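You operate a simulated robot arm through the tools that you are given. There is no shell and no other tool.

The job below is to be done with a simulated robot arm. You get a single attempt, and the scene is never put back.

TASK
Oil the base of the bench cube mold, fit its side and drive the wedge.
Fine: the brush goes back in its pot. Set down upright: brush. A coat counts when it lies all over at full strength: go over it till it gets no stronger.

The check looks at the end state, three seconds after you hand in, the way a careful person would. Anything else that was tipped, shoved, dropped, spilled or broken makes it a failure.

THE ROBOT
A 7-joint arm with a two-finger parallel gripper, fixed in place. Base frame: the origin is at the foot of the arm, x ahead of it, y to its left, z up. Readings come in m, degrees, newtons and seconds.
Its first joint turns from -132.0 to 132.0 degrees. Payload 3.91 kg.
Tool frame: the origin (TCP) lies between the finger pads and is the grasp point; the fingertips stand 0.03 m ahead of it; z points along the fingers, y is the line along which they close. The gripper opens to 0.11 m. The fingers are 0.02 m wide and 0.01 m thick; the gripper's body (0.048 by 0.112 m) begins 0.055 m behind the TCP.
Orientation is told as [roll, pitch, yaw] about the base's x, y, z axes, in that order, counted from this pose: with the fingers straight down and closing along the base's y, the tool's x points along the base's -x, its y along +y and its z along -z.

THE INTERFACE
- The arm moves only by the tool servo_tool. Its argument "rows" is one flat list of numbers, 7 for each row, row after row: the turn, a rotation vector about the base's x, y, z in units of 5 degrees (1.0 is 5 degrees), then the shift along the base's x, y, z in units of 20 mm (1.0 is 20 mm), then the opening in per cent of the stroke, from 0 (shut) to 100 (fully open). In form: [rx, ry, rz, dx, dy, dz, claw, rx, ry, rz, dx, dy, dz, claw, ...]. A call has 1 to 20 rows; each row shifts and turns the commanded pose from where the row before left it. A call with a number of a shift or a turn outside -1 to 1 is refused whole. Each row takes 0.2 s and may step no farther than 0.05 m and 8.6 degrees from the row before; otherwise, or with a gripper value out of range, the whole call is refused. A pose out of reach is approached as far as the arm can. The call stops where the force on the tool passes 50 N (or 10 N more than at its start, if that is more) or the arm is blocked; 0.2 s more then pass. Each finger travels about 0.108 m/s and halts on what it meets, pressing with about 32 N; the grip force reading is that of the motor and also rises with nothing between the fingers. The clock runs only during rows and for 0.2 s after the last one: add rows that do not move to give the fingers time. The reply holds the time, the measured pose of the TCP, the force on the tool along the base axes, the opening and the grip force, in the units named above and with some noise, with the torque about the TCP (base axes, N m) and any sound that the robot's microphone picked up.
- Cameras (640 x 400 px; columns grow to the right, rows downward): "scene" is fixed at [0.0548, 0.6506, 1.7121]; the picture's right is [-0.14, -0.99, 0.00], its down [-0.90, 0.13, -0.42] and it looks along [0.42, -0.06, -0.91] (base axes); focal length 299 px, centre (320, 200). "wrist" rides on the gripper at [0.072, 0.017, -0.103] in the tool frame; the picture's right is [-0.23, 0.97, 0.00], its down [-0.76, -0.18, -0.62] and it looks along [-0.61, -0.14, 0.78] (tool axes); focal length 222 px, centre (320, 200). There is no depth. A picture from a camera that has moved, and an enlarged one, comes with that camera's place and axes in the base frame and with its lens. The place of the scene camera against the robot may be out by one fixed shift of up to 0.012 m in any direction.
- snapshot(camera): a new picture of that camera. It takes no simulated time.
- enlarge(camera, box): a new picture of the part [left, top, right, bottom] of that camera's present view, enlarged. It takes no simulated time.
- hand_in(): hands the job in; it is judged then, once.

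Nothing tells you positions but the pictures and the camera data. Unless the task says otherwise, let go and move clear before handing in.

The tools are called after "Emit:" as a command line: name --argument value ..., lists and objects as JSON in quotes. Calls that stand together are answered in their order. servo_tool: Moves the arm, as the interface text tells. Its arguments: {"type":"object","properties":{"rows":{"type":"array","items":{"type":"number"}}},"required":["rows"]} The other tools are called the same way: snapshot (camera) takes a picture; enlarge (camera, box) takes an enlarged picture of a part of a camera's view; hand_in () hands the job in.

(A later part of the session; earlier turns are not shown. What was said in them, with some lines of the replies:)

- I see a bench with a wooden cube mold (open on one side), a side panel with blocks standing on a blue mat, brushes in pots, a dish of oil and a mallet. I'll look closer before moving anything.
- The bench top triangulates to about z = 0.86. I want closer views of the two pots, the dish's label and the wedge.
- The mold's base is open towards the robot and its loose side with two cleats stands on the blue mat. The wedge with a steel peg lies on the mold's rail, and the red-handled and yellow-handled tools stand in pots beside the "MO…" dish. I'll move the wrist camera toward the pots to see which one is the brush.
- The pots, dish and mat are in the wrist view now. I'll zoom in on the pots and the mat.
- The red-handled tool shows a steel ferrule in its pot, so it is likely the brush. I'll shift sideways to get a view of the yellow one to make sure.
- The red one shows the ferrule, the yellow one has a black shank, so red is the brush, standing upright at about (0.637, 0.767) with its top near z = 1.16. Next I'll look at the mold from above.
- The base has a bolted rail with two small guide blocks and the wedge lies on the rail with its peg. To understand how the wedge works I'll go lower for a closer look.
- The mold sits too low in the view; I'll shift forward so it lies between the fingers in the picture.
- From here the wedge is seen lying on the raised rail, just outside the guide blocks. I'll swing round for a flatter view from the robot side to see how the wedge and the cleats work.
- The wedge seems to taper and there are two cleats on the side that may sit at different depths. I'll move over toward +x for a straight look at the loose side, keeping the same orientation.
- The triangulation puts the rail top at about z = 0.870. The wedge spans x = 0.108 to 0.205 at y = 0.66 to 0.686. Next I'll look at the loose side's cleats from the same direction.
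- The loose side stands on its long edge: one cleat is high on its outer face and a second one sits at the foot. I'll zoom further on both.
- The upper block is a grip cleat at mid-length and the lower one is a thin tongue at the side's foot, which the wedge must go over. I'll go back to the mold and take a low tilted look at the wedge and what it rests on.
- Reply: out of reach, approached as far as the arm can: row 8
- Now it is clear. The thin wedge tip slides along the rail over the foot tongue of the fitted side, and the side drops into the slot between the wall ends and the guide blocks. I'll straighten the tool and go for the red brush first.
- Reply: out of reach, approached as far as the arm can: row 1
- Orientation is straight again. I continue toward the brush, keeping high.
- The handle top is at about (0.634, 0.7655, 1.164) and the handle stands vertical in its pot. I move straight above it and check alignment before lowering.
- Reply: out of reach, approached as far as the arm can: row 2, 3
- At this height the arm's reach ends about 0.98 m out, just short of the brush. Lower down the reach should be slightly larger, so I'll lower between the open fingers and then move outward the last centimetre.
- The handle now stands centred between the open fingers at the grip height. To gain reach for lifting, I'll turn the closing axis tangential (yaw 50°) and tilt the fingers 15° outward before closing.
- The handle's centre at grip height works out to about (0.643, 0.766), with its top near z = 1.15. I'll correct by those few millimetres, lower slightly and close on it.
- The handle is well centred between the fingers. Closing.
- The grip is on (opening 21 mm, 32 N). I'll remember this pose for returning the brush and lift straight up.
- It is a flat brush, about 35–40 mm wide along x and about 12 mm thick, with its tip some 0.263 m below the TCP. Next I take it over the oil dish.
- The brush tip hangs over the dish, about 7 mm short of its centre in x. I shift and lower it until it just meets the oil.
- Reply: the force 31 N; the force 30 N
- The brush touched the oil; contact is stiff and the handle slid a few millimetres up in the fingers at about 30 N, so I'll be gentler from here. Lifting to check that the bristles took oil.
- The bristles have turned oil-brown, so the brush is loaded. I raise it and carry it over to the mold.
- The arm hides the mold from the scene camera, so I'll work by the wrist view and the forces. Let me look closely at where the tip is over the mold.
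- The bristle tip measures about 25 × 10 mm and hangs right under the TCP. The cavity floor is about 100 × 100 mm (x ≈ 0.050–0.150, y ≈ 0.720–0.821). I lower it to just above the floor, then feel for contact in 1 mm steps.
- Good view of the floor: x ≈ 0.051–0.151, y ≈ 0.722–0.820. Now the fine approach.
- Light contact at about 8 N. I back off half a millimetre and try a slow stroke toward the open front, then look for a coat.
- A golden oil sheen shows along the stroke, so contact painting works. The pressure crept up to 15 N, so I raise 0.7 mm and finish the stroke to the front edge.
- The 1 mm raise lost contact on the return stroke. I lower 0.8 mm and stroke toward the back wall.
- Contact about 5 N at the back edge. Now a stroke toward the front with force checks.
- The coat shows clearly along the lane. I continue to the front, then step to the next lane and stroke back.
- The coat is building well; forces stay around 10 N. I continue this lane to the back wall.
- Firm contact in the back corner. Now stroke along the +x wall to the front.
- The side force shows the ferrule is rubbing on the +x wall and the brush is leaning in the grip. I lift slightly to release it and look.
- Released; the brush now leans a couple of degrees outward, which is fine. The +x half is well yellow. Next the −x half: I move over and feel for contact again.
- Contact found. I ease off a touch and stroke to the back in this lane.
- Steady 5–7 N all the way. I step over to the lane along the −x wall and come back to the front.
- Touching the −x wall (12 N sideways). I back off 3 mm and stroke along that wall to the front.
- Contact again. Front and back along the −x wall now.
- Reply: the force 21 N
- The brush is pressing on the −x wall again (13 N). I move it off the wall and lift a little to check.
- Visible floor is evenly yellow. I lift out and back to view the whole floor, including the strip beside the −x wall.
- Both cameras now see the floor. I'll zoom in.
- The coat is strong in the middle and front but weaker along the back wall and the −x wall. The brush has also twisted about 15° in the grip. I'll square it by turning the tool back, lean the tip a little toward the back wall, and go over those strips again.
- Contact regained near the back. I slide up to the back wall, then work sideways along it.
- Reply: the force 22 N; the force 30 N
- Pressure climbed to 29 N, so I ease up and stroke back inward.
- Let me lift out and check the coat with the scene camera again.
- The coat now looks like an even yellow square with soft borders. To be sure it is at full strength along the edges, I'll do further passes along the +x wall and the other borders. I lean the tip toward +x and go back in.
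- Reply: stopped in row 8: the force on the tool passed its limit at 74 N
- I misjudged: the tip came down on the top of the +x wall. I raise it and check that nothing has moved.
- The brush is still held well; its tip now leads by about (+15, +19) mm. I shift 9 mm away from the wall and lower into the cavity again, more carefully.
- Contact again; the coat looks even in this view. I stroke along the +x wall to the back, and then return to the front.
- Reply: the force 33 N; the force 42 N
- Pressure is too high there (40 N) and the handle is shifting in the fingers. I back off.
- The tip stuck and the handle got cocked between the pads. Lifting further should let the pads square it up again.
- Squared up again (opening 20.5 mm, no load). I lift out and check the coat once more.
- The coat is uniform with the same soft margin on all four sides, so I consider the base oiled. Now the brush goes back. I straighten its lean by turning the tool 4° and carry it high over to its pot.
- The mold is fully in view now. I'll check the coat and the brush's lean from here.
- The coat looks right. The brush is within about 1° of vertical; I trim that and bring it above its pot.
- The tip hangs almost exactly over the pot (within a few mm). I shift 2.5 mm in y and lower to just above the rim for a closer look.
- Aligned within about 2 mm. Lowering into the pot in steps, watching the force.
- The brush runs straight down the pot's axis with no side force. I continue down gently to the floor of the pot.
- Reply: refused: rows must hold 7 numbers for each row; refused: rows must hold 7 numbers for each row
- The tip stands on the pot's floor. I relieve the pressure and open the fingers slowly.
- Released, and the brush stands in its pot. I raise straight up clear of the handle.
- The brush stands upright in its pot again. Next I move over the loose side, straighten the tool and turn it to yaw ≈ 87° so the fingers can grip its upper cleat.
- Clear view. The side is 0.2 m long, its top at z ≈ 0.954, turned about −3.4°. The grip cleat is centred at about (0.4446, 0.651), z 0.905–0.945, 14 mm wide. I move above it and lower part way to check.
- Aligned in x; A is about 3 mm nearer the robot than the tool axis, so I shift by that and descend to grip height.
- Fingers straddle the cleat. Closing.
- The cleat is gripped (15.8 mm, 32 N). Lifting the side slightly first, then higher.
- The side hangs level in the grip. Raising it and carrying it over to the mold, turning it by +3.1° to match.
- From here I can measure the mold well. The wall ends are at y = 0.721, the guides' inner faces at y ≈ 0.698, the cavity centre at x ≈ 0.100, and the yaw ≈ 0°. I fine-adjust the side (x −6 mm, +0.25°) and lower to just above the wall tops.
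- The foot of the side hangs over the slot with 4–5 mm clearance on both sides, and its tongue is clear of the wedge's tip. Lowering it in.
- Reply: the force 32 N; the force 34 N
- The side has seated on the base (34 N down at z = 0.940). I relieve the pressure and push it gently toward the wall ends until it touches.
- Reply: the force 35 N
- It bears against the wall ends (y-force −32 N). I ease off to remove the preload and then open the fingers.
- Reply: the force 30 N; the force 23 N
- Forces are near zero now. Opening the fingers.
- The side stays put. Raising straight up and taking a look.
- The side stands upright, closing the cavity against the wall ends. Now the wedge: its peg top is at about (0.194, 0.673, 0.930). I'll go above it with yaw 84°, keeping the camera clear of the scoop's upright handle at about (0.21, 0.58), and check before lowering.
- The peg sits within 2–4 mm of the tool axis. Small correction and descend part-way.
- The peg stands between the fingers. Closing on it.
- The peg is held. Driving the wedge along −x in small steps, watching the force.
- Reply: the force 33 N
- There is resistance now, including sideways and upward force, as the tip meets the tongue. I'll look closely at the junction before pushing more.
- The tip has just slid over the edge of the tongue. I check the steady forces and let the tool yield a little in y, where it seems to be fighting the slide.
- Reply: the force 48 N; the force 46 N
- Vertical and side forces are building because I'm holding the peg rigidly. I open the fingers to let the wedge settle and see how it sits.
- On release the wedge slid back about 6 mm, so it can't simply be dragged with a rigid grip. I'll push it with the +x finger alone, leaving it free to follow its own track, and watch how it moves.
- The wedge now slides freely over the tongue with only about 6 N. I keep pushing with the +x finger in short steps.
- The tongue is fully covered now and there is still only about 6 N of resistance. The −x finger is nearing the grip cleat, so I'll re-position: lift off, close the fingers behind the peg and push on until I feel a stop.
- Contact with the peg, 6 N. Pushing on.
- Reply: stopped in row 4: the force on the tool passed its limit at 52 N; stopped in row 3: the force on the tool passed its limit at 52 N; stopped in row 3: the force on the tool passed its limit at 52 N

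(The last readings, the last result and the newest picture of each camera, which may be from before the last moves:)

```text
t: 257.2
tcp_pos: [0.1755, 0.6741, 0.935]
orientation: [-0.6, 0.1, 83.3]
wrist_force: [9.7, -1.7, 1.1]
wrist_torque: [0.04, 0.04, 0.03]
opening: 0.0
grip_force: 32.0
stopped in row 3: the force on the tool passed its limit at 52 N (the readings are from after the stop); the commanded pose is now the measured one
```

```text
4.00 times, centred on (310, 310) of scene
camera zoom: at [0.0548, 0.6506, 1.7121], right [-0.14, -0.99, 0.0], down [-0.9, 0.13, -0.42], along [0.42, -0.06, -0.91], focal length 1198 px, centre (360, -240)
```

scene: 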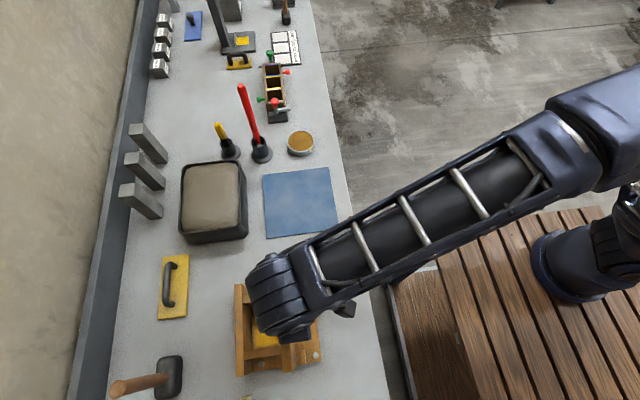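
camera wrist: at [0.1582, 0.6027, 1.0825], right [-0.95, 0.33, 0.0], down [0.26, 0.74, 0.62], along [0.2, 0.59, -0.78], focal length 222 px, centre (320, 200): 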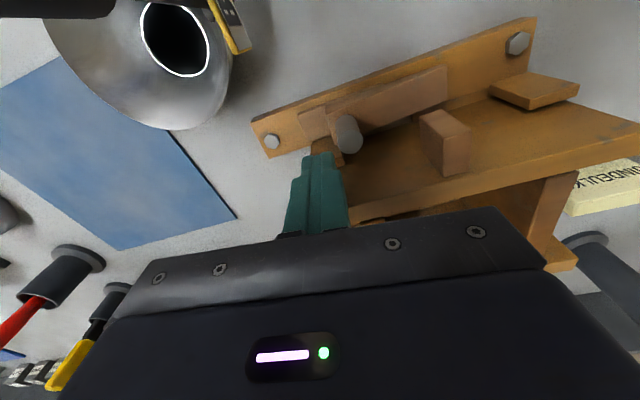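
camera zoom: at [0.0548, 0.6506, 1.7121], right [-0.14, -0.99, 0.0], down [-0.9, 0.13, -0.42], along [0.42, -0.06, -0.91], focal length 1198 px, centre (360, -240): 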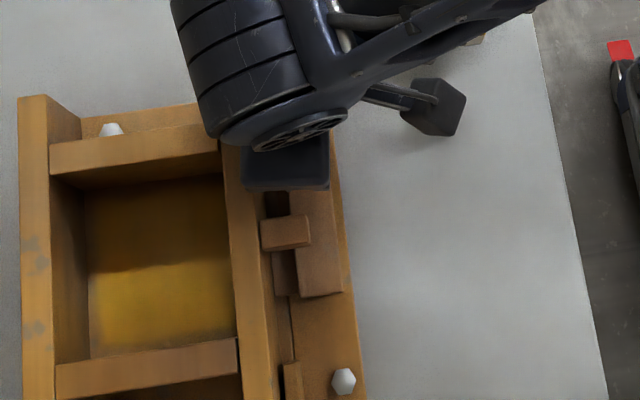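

The wedge has reached a hard stop: three pushes over 50 N moved it no further. I retreat and check everything.

Emit:
servo_tool --rows '[0, 0, 0, 0.2, 0, 0, 0, 0, 0, 0, 0.2, 0, 0, 0, 0, 0, 0, 0, 0, 1, 0, 0, 0, 0, 0, 0, 1, 0, 0, 0, 0, 0, 0, 1, 0, 0, 0, 0, 0, 0, 1, 0, 0, 0, 0, 0, 0, 1, 0, 0, 0, 0, 0, 0, 1, 0, 0, 0, 0, 0, 0, 1, 0, 0, 0, 0, 0, 0, 0, 0]'

Emit:
snapshot --camera "wrist"

Emit:
enlarge --camera "wrist" --box '[260, 0, 480, 180]'

```text
t: 259.4
tcp_pos: [0.181, 0.6725, 1.0744]
orientation: [-0.6, 0.2, 83.4]
wrist_force: [-0.5, 0.0, 0.1]
wrist_torque: [-0.02, 0.01, -0.03]
opening: 0.0003
grip_force: 31.6
```

```text
taken
camera wrist: at [0.1552, 0.6033, 1.1771], right [-0.94, 0.34, -0.01], down [0.26, 0.74, 0.62], along [0.22, 0.58, -0.78], focal length 222 px, centre (320, 200)
```

wrist: 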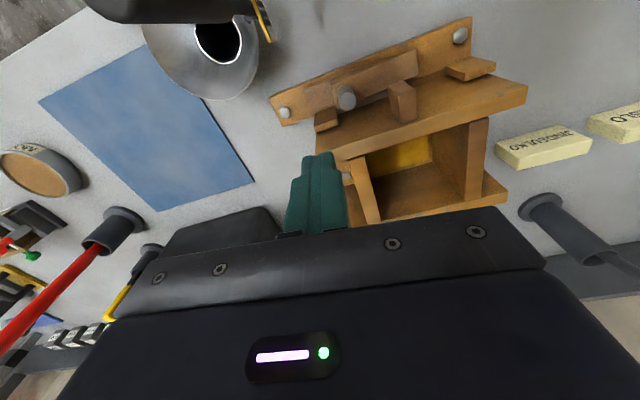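

```text
2.22 times, centred on (370, 90) of wrist
camera zoom: at [0.1552, 0.6033, 1.1771], right [-0.94, 0.34, -0.01], down [0.26, 0.74, 0.62], along [0.22, 0.58, -0.78], focal length 494 px, centre (209, 444)
```

zoom: 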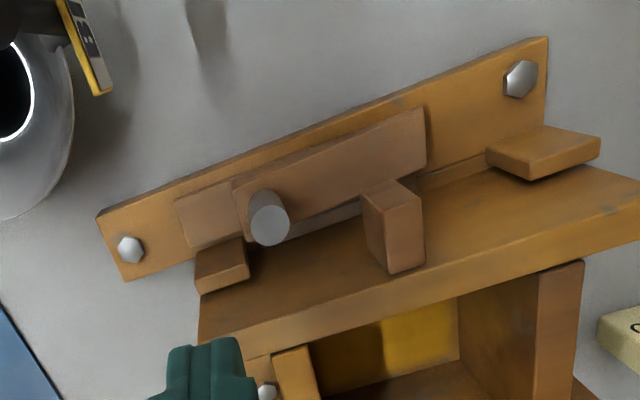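

The wedge is home over the tongue, with the side upright. I raise and withdraw the arm for a full check with the scene camera.

Emit:
servo_tool --rows '[0, 0, 0, 0, 0, 1, 0, 0, 0, 0, 0, 0, 1, 0, 0, 0, 0, 0, 0, 1, 0, 0, 0, 0, 0, 0, 1, 0, 0, 0, 0, 0, 0, 1, 0, 0, 0, 0, 0, 0, 1, 0, 0, 0, 0, 0, 0, 1, 0, 0, 0, 0, 0, 0, 1, 0, 0, 0, 0, 0.3, -1, 0, 30, 0, 0, 0, 0.3, -1, 0, 30, 0, 0, 0, 0.3, -1, 0, 30, 0, 0, 0, 0.3, -1, 0, 30, 0, 0, 0, 0.3, -1, 0, 30, 0, 0, 0, 0.3, -1, 0, 30, 0, 0, 0, 0.3, -1, 0, 30, 0, 0, 0, 0.3, -1, 0, 30, 0, 0, 0, 0.3, -1, 0, 30]'

Emit:
snapshot --camera "scene"

Emit:
enlarge --camera "scene" --box '[225, 250, 345, 385]'

Emit:
enlarge --camera "scene" --box '[250, 298, 300, 350]'

Emit:
enlarge --camera "scene" --box '[210, 70, 360, 280]'

```text
t: 263.0
tcp_pos: [0.2327, 0.4928, 1.2348]
orientation: [-0.6, 0.0, 83.4]
wrist_force: [0.2, 0.1, 0.0]
wrist_torque: [-0.04, -0.03, 0.0]
opening: 0.0331
grip_force: 0.0
```

```text
taken
```

scene: 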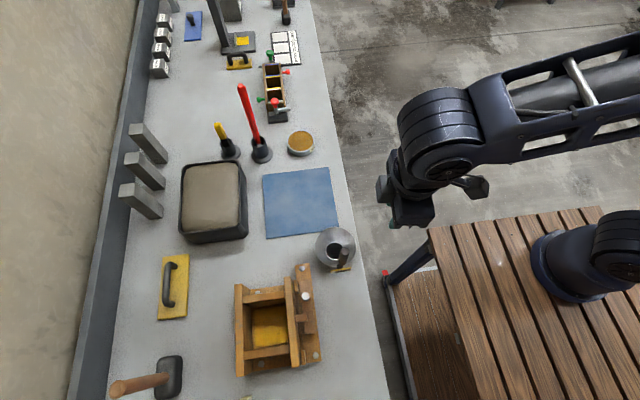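

```text
2.96 times, centred on (285, 318) of scene
camera zoom: at [0.0548, 0.6506, 1.7121], right [-0.14, -0.99, 0.0], down [-0.9, 0.13, -0.42], along [0.42, -0.06, -0.91], focal length 887 px, centre (424, -148)
```

zoom: 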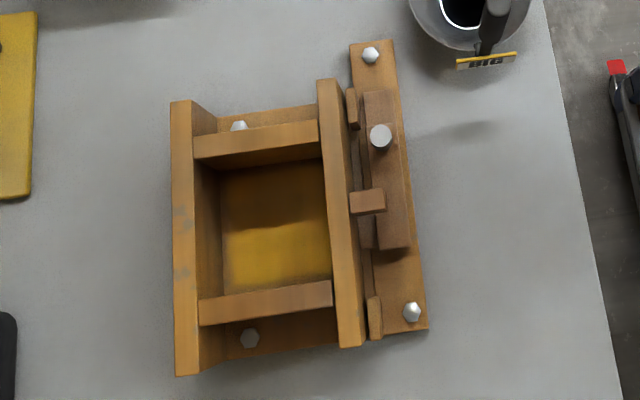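

```text
7.69 times, centred on (275, 324) of scene
camera zoom: at [0.0548, 0.6506, 1.7121], right [-0.14, -0.99, 0.0], down [-0.9, 0.13, -0.42], along [0.42, -0.06, -0.91], focal length 2303 px, centre (666, -754)
```

zoom: 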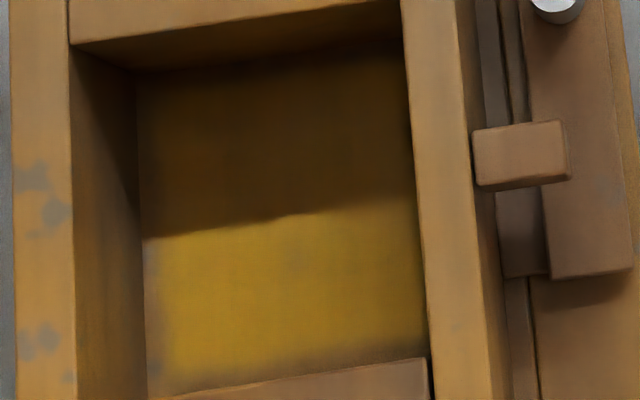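

```text
1.90 times, centred on (285, 175) of scene
camera zoom: at [0.0548, 0.6506, 1.7121], right [-0.14, -0.99, 0.0], down [-0.9, 0.13, -0.42], along [0.42, -0.06, -0.91], focal length 570 px, centre (387, 248)
```

zoom: 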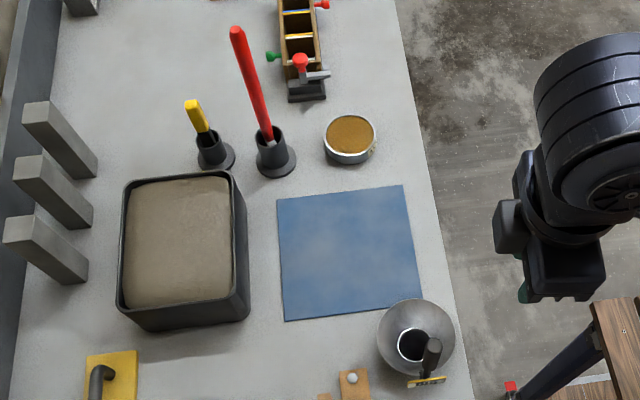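

Everything looks in place: the brush is in its pot, the side is closed and the wedge is home. I want one more close look at the oil coat in the shaded part from inside, so I bring the wrist camera above the cavity.

Emit:
servo_tool --rows '[0, 0, -0.98, -0.65, 0.76, 0, 30, 0, 0, -0.98, -0.65, 0.76, 0, 30, 0, 0, -0.98, -0.65, 0.76, 0, 30, 0, 0, -0.98, -0.65, 0.76, 0, 30, 0, 0, -0.98, -0.65, 0.76, 0, 30, 0, 0, -0.98, -0.65, 0.76, 0, 30, 0, 0, -0.98, -0.65, 0.76, 0, 30, 0, 0, -0.98, -0.65, 0.76, -0.3, 30, 0, 0, -0.98, -0.65, 0.76, -0.3, 30, 0, 0, -0.98, -0.65, 0.76, -0.3, 30, 0, 0, -0.98, -0.65, 0.76, -0.3, 30, 0, 0, -0.98, -0.65, 0.76, -0.3, 30, 0, 0, -0.98, -0.65, 0.76, -0.3, 30, 0, 0, -0.98, -0.65, 0.76, -0.3, 30, 0, 0, -0.98, -0.65, 0.76, -0.3, 30, 0, 0, -0.98, -0.65, 0.76, -0.3, 30, 0, 0, -0.98, -0.65, 0.76, -0.3, 30, 0, 0, 0, 0, 0, 0, 30]'

Emit:
snapshot --camera "wrist"

Emit:
enlarge --camera "wrist" --box '[260, 60, 420, 190]'

```text
t: 266.8
tcp_pos: [0.0144, 0.7545, 1.1736]
orientation: [-0.6, 0.1, -0.1]
wrist_force: [-0.1, 0.1, -0.6]
wrist_torque: [0.02, 0.0, 0.0]
opening: 0.0331
grip_force: 0.1
```

```text
taken
camera wrist: at [-0.0577, 0.7718, 1.276], right [0.23, 0.97, -0.01], down [0.76, -0.17, 0.62], along [0.61, -0.15, -0.78], focal length 222 px, centre (320, 200)
```

wrist: 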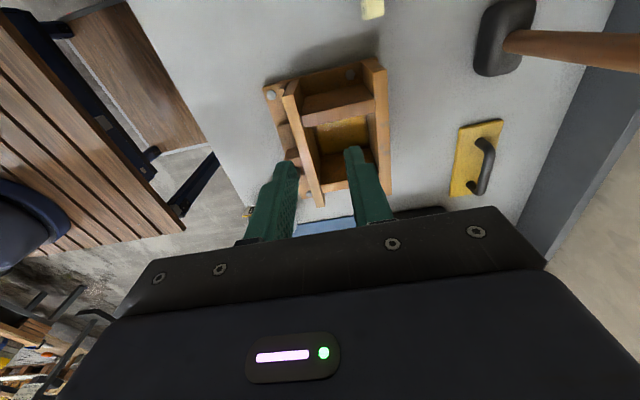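

```text
3.08 times, centred on (340, 125) of wrist
camera zoom: at [-0.0577, 0.7718, 1.276], right [0.23, 0.97, -0.01], down [0.76, -0.17, 0.62], along [0.61, -0.15, -0.78], focal length 684 px, centre (258, 431)
```

zoom: 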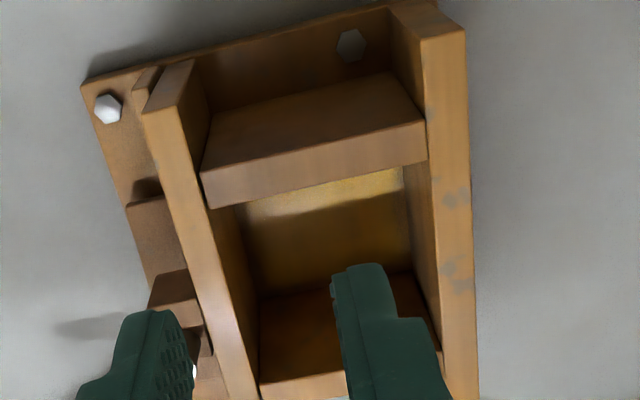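

Emit:
servo_tool --rows '[0, 0, 0, 1, 0.7, 0, 60, 0, 0, 0, 1, 0.7, 0, 60, 0, 0, 0, 1, 0.6, 0, 60, 0, 0, 0, 1, 0, 0, 60, 0, 0, 0, 0, 0, 0, 60]'

Emit:
enlarge --camera "wrist" --box '[260, 40, 400, 150]'

Emit:
enlarge --camera "wrist" --box '[290, 70, 360, 130]'

```text
t: 268.0
tcp_pos: [0.094, 0.7924, 1.1749]
orientation: [-0.6, 0.1, 0.1]
wrist_force: [0.1, -0.5, 0.3]
wrist_torque: [0.0, -0.02, 0.01]
opening: 0.066
grip_force: 0.1
```

```text
3.64 times, centred on (330, 95) of wrist
camera zoom: at [0.0232, 0.8103, 1.2772], right [0.23, 0.97, -0.01], down [0.76, -0.17, 0.62], along [0.61, -0.15, -0.78], focal length 808 px, centre (284, 582)
```

zoom: 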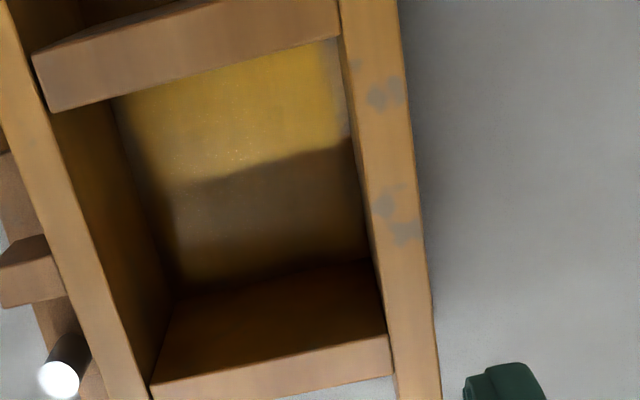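

```text
6.67 times, centred on (325, 100) of wrist
camera zoom: at [0.0232, 0.8103, 1.2772], right [0.23, 0.97, -0.01], down [0.76, -0.17, 0.62], along [0.61, -0.15, -0.78], focal length 1481 px, centre (287, 867)
```

zoom: 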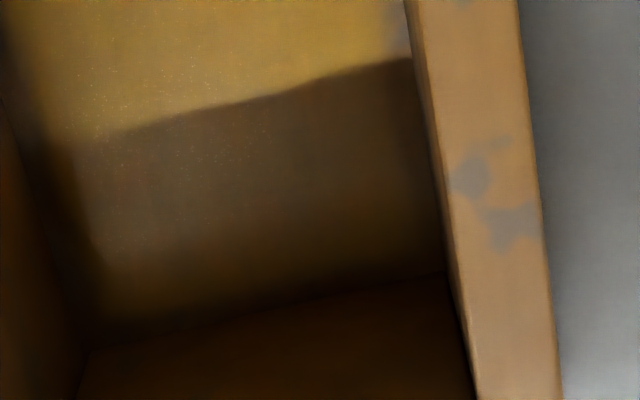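

The coat is even right into the shaded part, and nothing else has been displaced: the mold, pots, dish and scoop all sit at their original image positions. I withdraw the arm clear of the bench and take a last look.

Emit:
servo_tool --rows '[0, 0, 0, 0, 0, 1, 60, 0, 0, 0, 0, 0, 1, 60, 0, 0, 0, 0, 0, 1, 60, 0, 0, 0, 0, 0, 1, 60, 0, 0, 0, 0.4, -1, 0, 60, 0, 0, 0, 0.4, -1, 0, 60, 0, 0, 0, 0.4, -1, 0, 60, 0, 0, 0, 0.4, -1, 0, 60, 0, 0, 0, 0.4, -1, 0, 60, 0, 0, 0, 0.4, -1, 0, 60, 0, 0, 0, 0.4, -1, 0, 60, 0, 0, 0, 0.4, -1, 0, 60, 0, 0, 0, 0.4, -1, 0, 60, 0, 0, 0, 0.4, -1, 0, 60, 0, 0, 0, 0.4, -1, 0, 60, 0, 0, 0, 0.4, -1, 0, 60, 0, 0, 0, 0.4, -1, 0, 60, 0, 0, 0, 0.4, -1, 0, 60, 0, 0, 0, 0, -1, 0, 60, 0, 0, 0, 0, -1, 0, 60]'

Emit:
snapshot --camera "scene"

Emit:
enlarge --camera "scene" --box '[225, 255, 335, 385]'

Emit:
enlarge --camera "scene" --box '[285, 270, 325, 345]'

Emit:
enlarge --camera "scene" --box '[200, 70, 320, 180]'

```text
t: 272.2
tcp_pos: [0.2062, 0.4739, 1.2557]
orientation: [-0.6, 0.1, 0.1]
wrist_force: [-0.1, -0.4, -0.4]
wrist_torque: [-0.03, 0.0, 0.05]
opening: 0.0661
grip_force: 0.0
```

```text
taken
```

scene: 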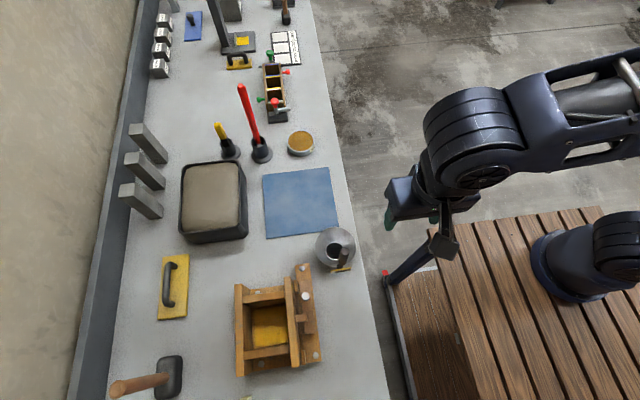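

```text
3.08 times, centred on (280, 320) of scene
camera zoom: at [0.0548, 0.6506, 1.7121], right [-0.14, -0.99, 0.0], down [-0.9, 0.13, -0.42], along [0.42, -0.06, -0.91], focal length 921 px, centre (443, -169)
```

zoom: 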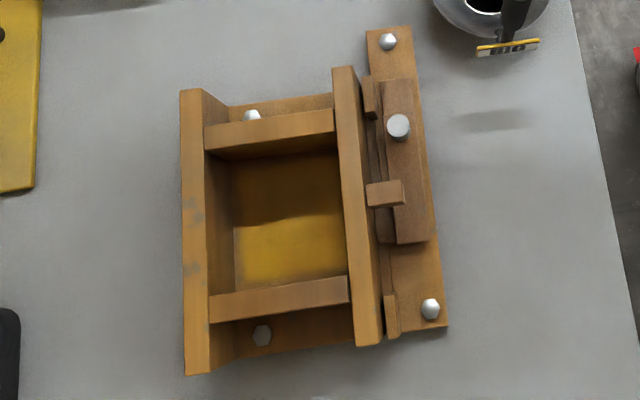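

```text
5.33 times, centred on (305, 308) of scene
camera zoom: at [0.0548, 0.6506, 1.7121], right [-0.14, -0.99, 0.0], down [-0.9, 0.13, -0.42], along [0.42, -0.06, -0.91], focal length 1597 px, centre (400, -373)
```

zoom: 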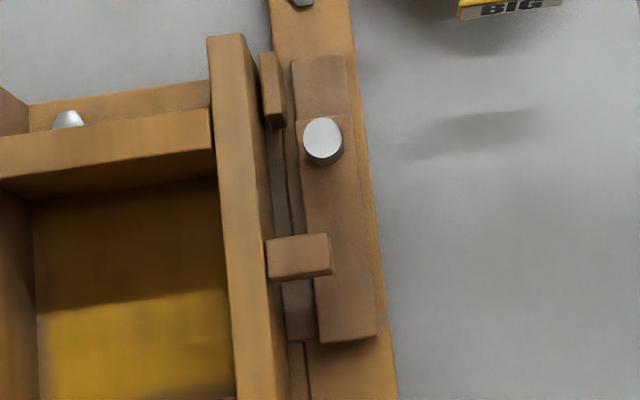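

```text
3.64 times, centred on (260, 125) of scene
camera zoom: at [0.0548, 0.6506, 1.7121], right [-0.14, -0.99, 0.0], down [-0.9, 0.13, -0.42], along [0.42, -0.06, -0.91], focal length 1089 px, centre (538, 473)
```

zoom: 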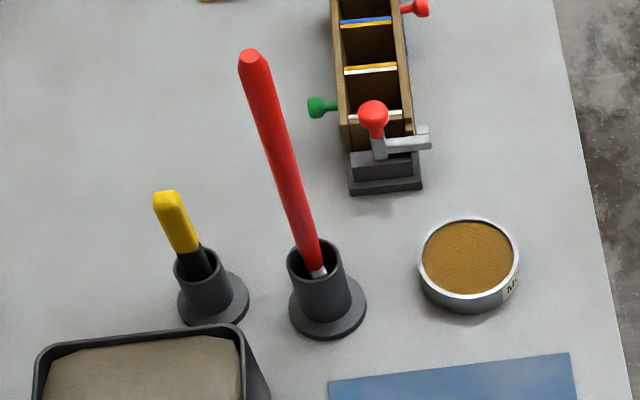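

The base is oiled evenly and the side is closed tight against the wall ends. The wedge is driven to its stop over the tongue, the brush stands upright in its pot, and the arm is clear. Handing in.

Emit:
hand_in

```text
The job is handed in.
```

The job is handed in. The base of the cube mold is oiled, the side is fitted, the wedge is driven home and the brush is back upright in its pot. The verdict hasn't come back, so I can't say it passed.

- **Coat:** The floor looks evenly coated, with the same soft margin along every wall. I judged "full strength" by colour only, and the half in shadow was harder to read.
- **Side:** It sits on the base and bears against the wall ends. I eased off the pressure before letting go, and it stayed upright.
- **Wedge:** My first try, holding the peg rigidly, made it spring back about 6 mm. Pushing it instead slid it over the side's foot tongue to a hard stop, where three pushes of about 52 N moved it no further.
- **Brush:** It stands on the floor of its own pot, the red-handled one's.

Two hard contacts happened on the way. The brush tip once came down on top of the +x wall, peaking at 74 N. One stroke in the cavity also cocked the handle in the fingers at about 40 N. Comparing images afterwards, the mold, the brush's pot, the dish and the scoop were all where they started, and I saw no damage.
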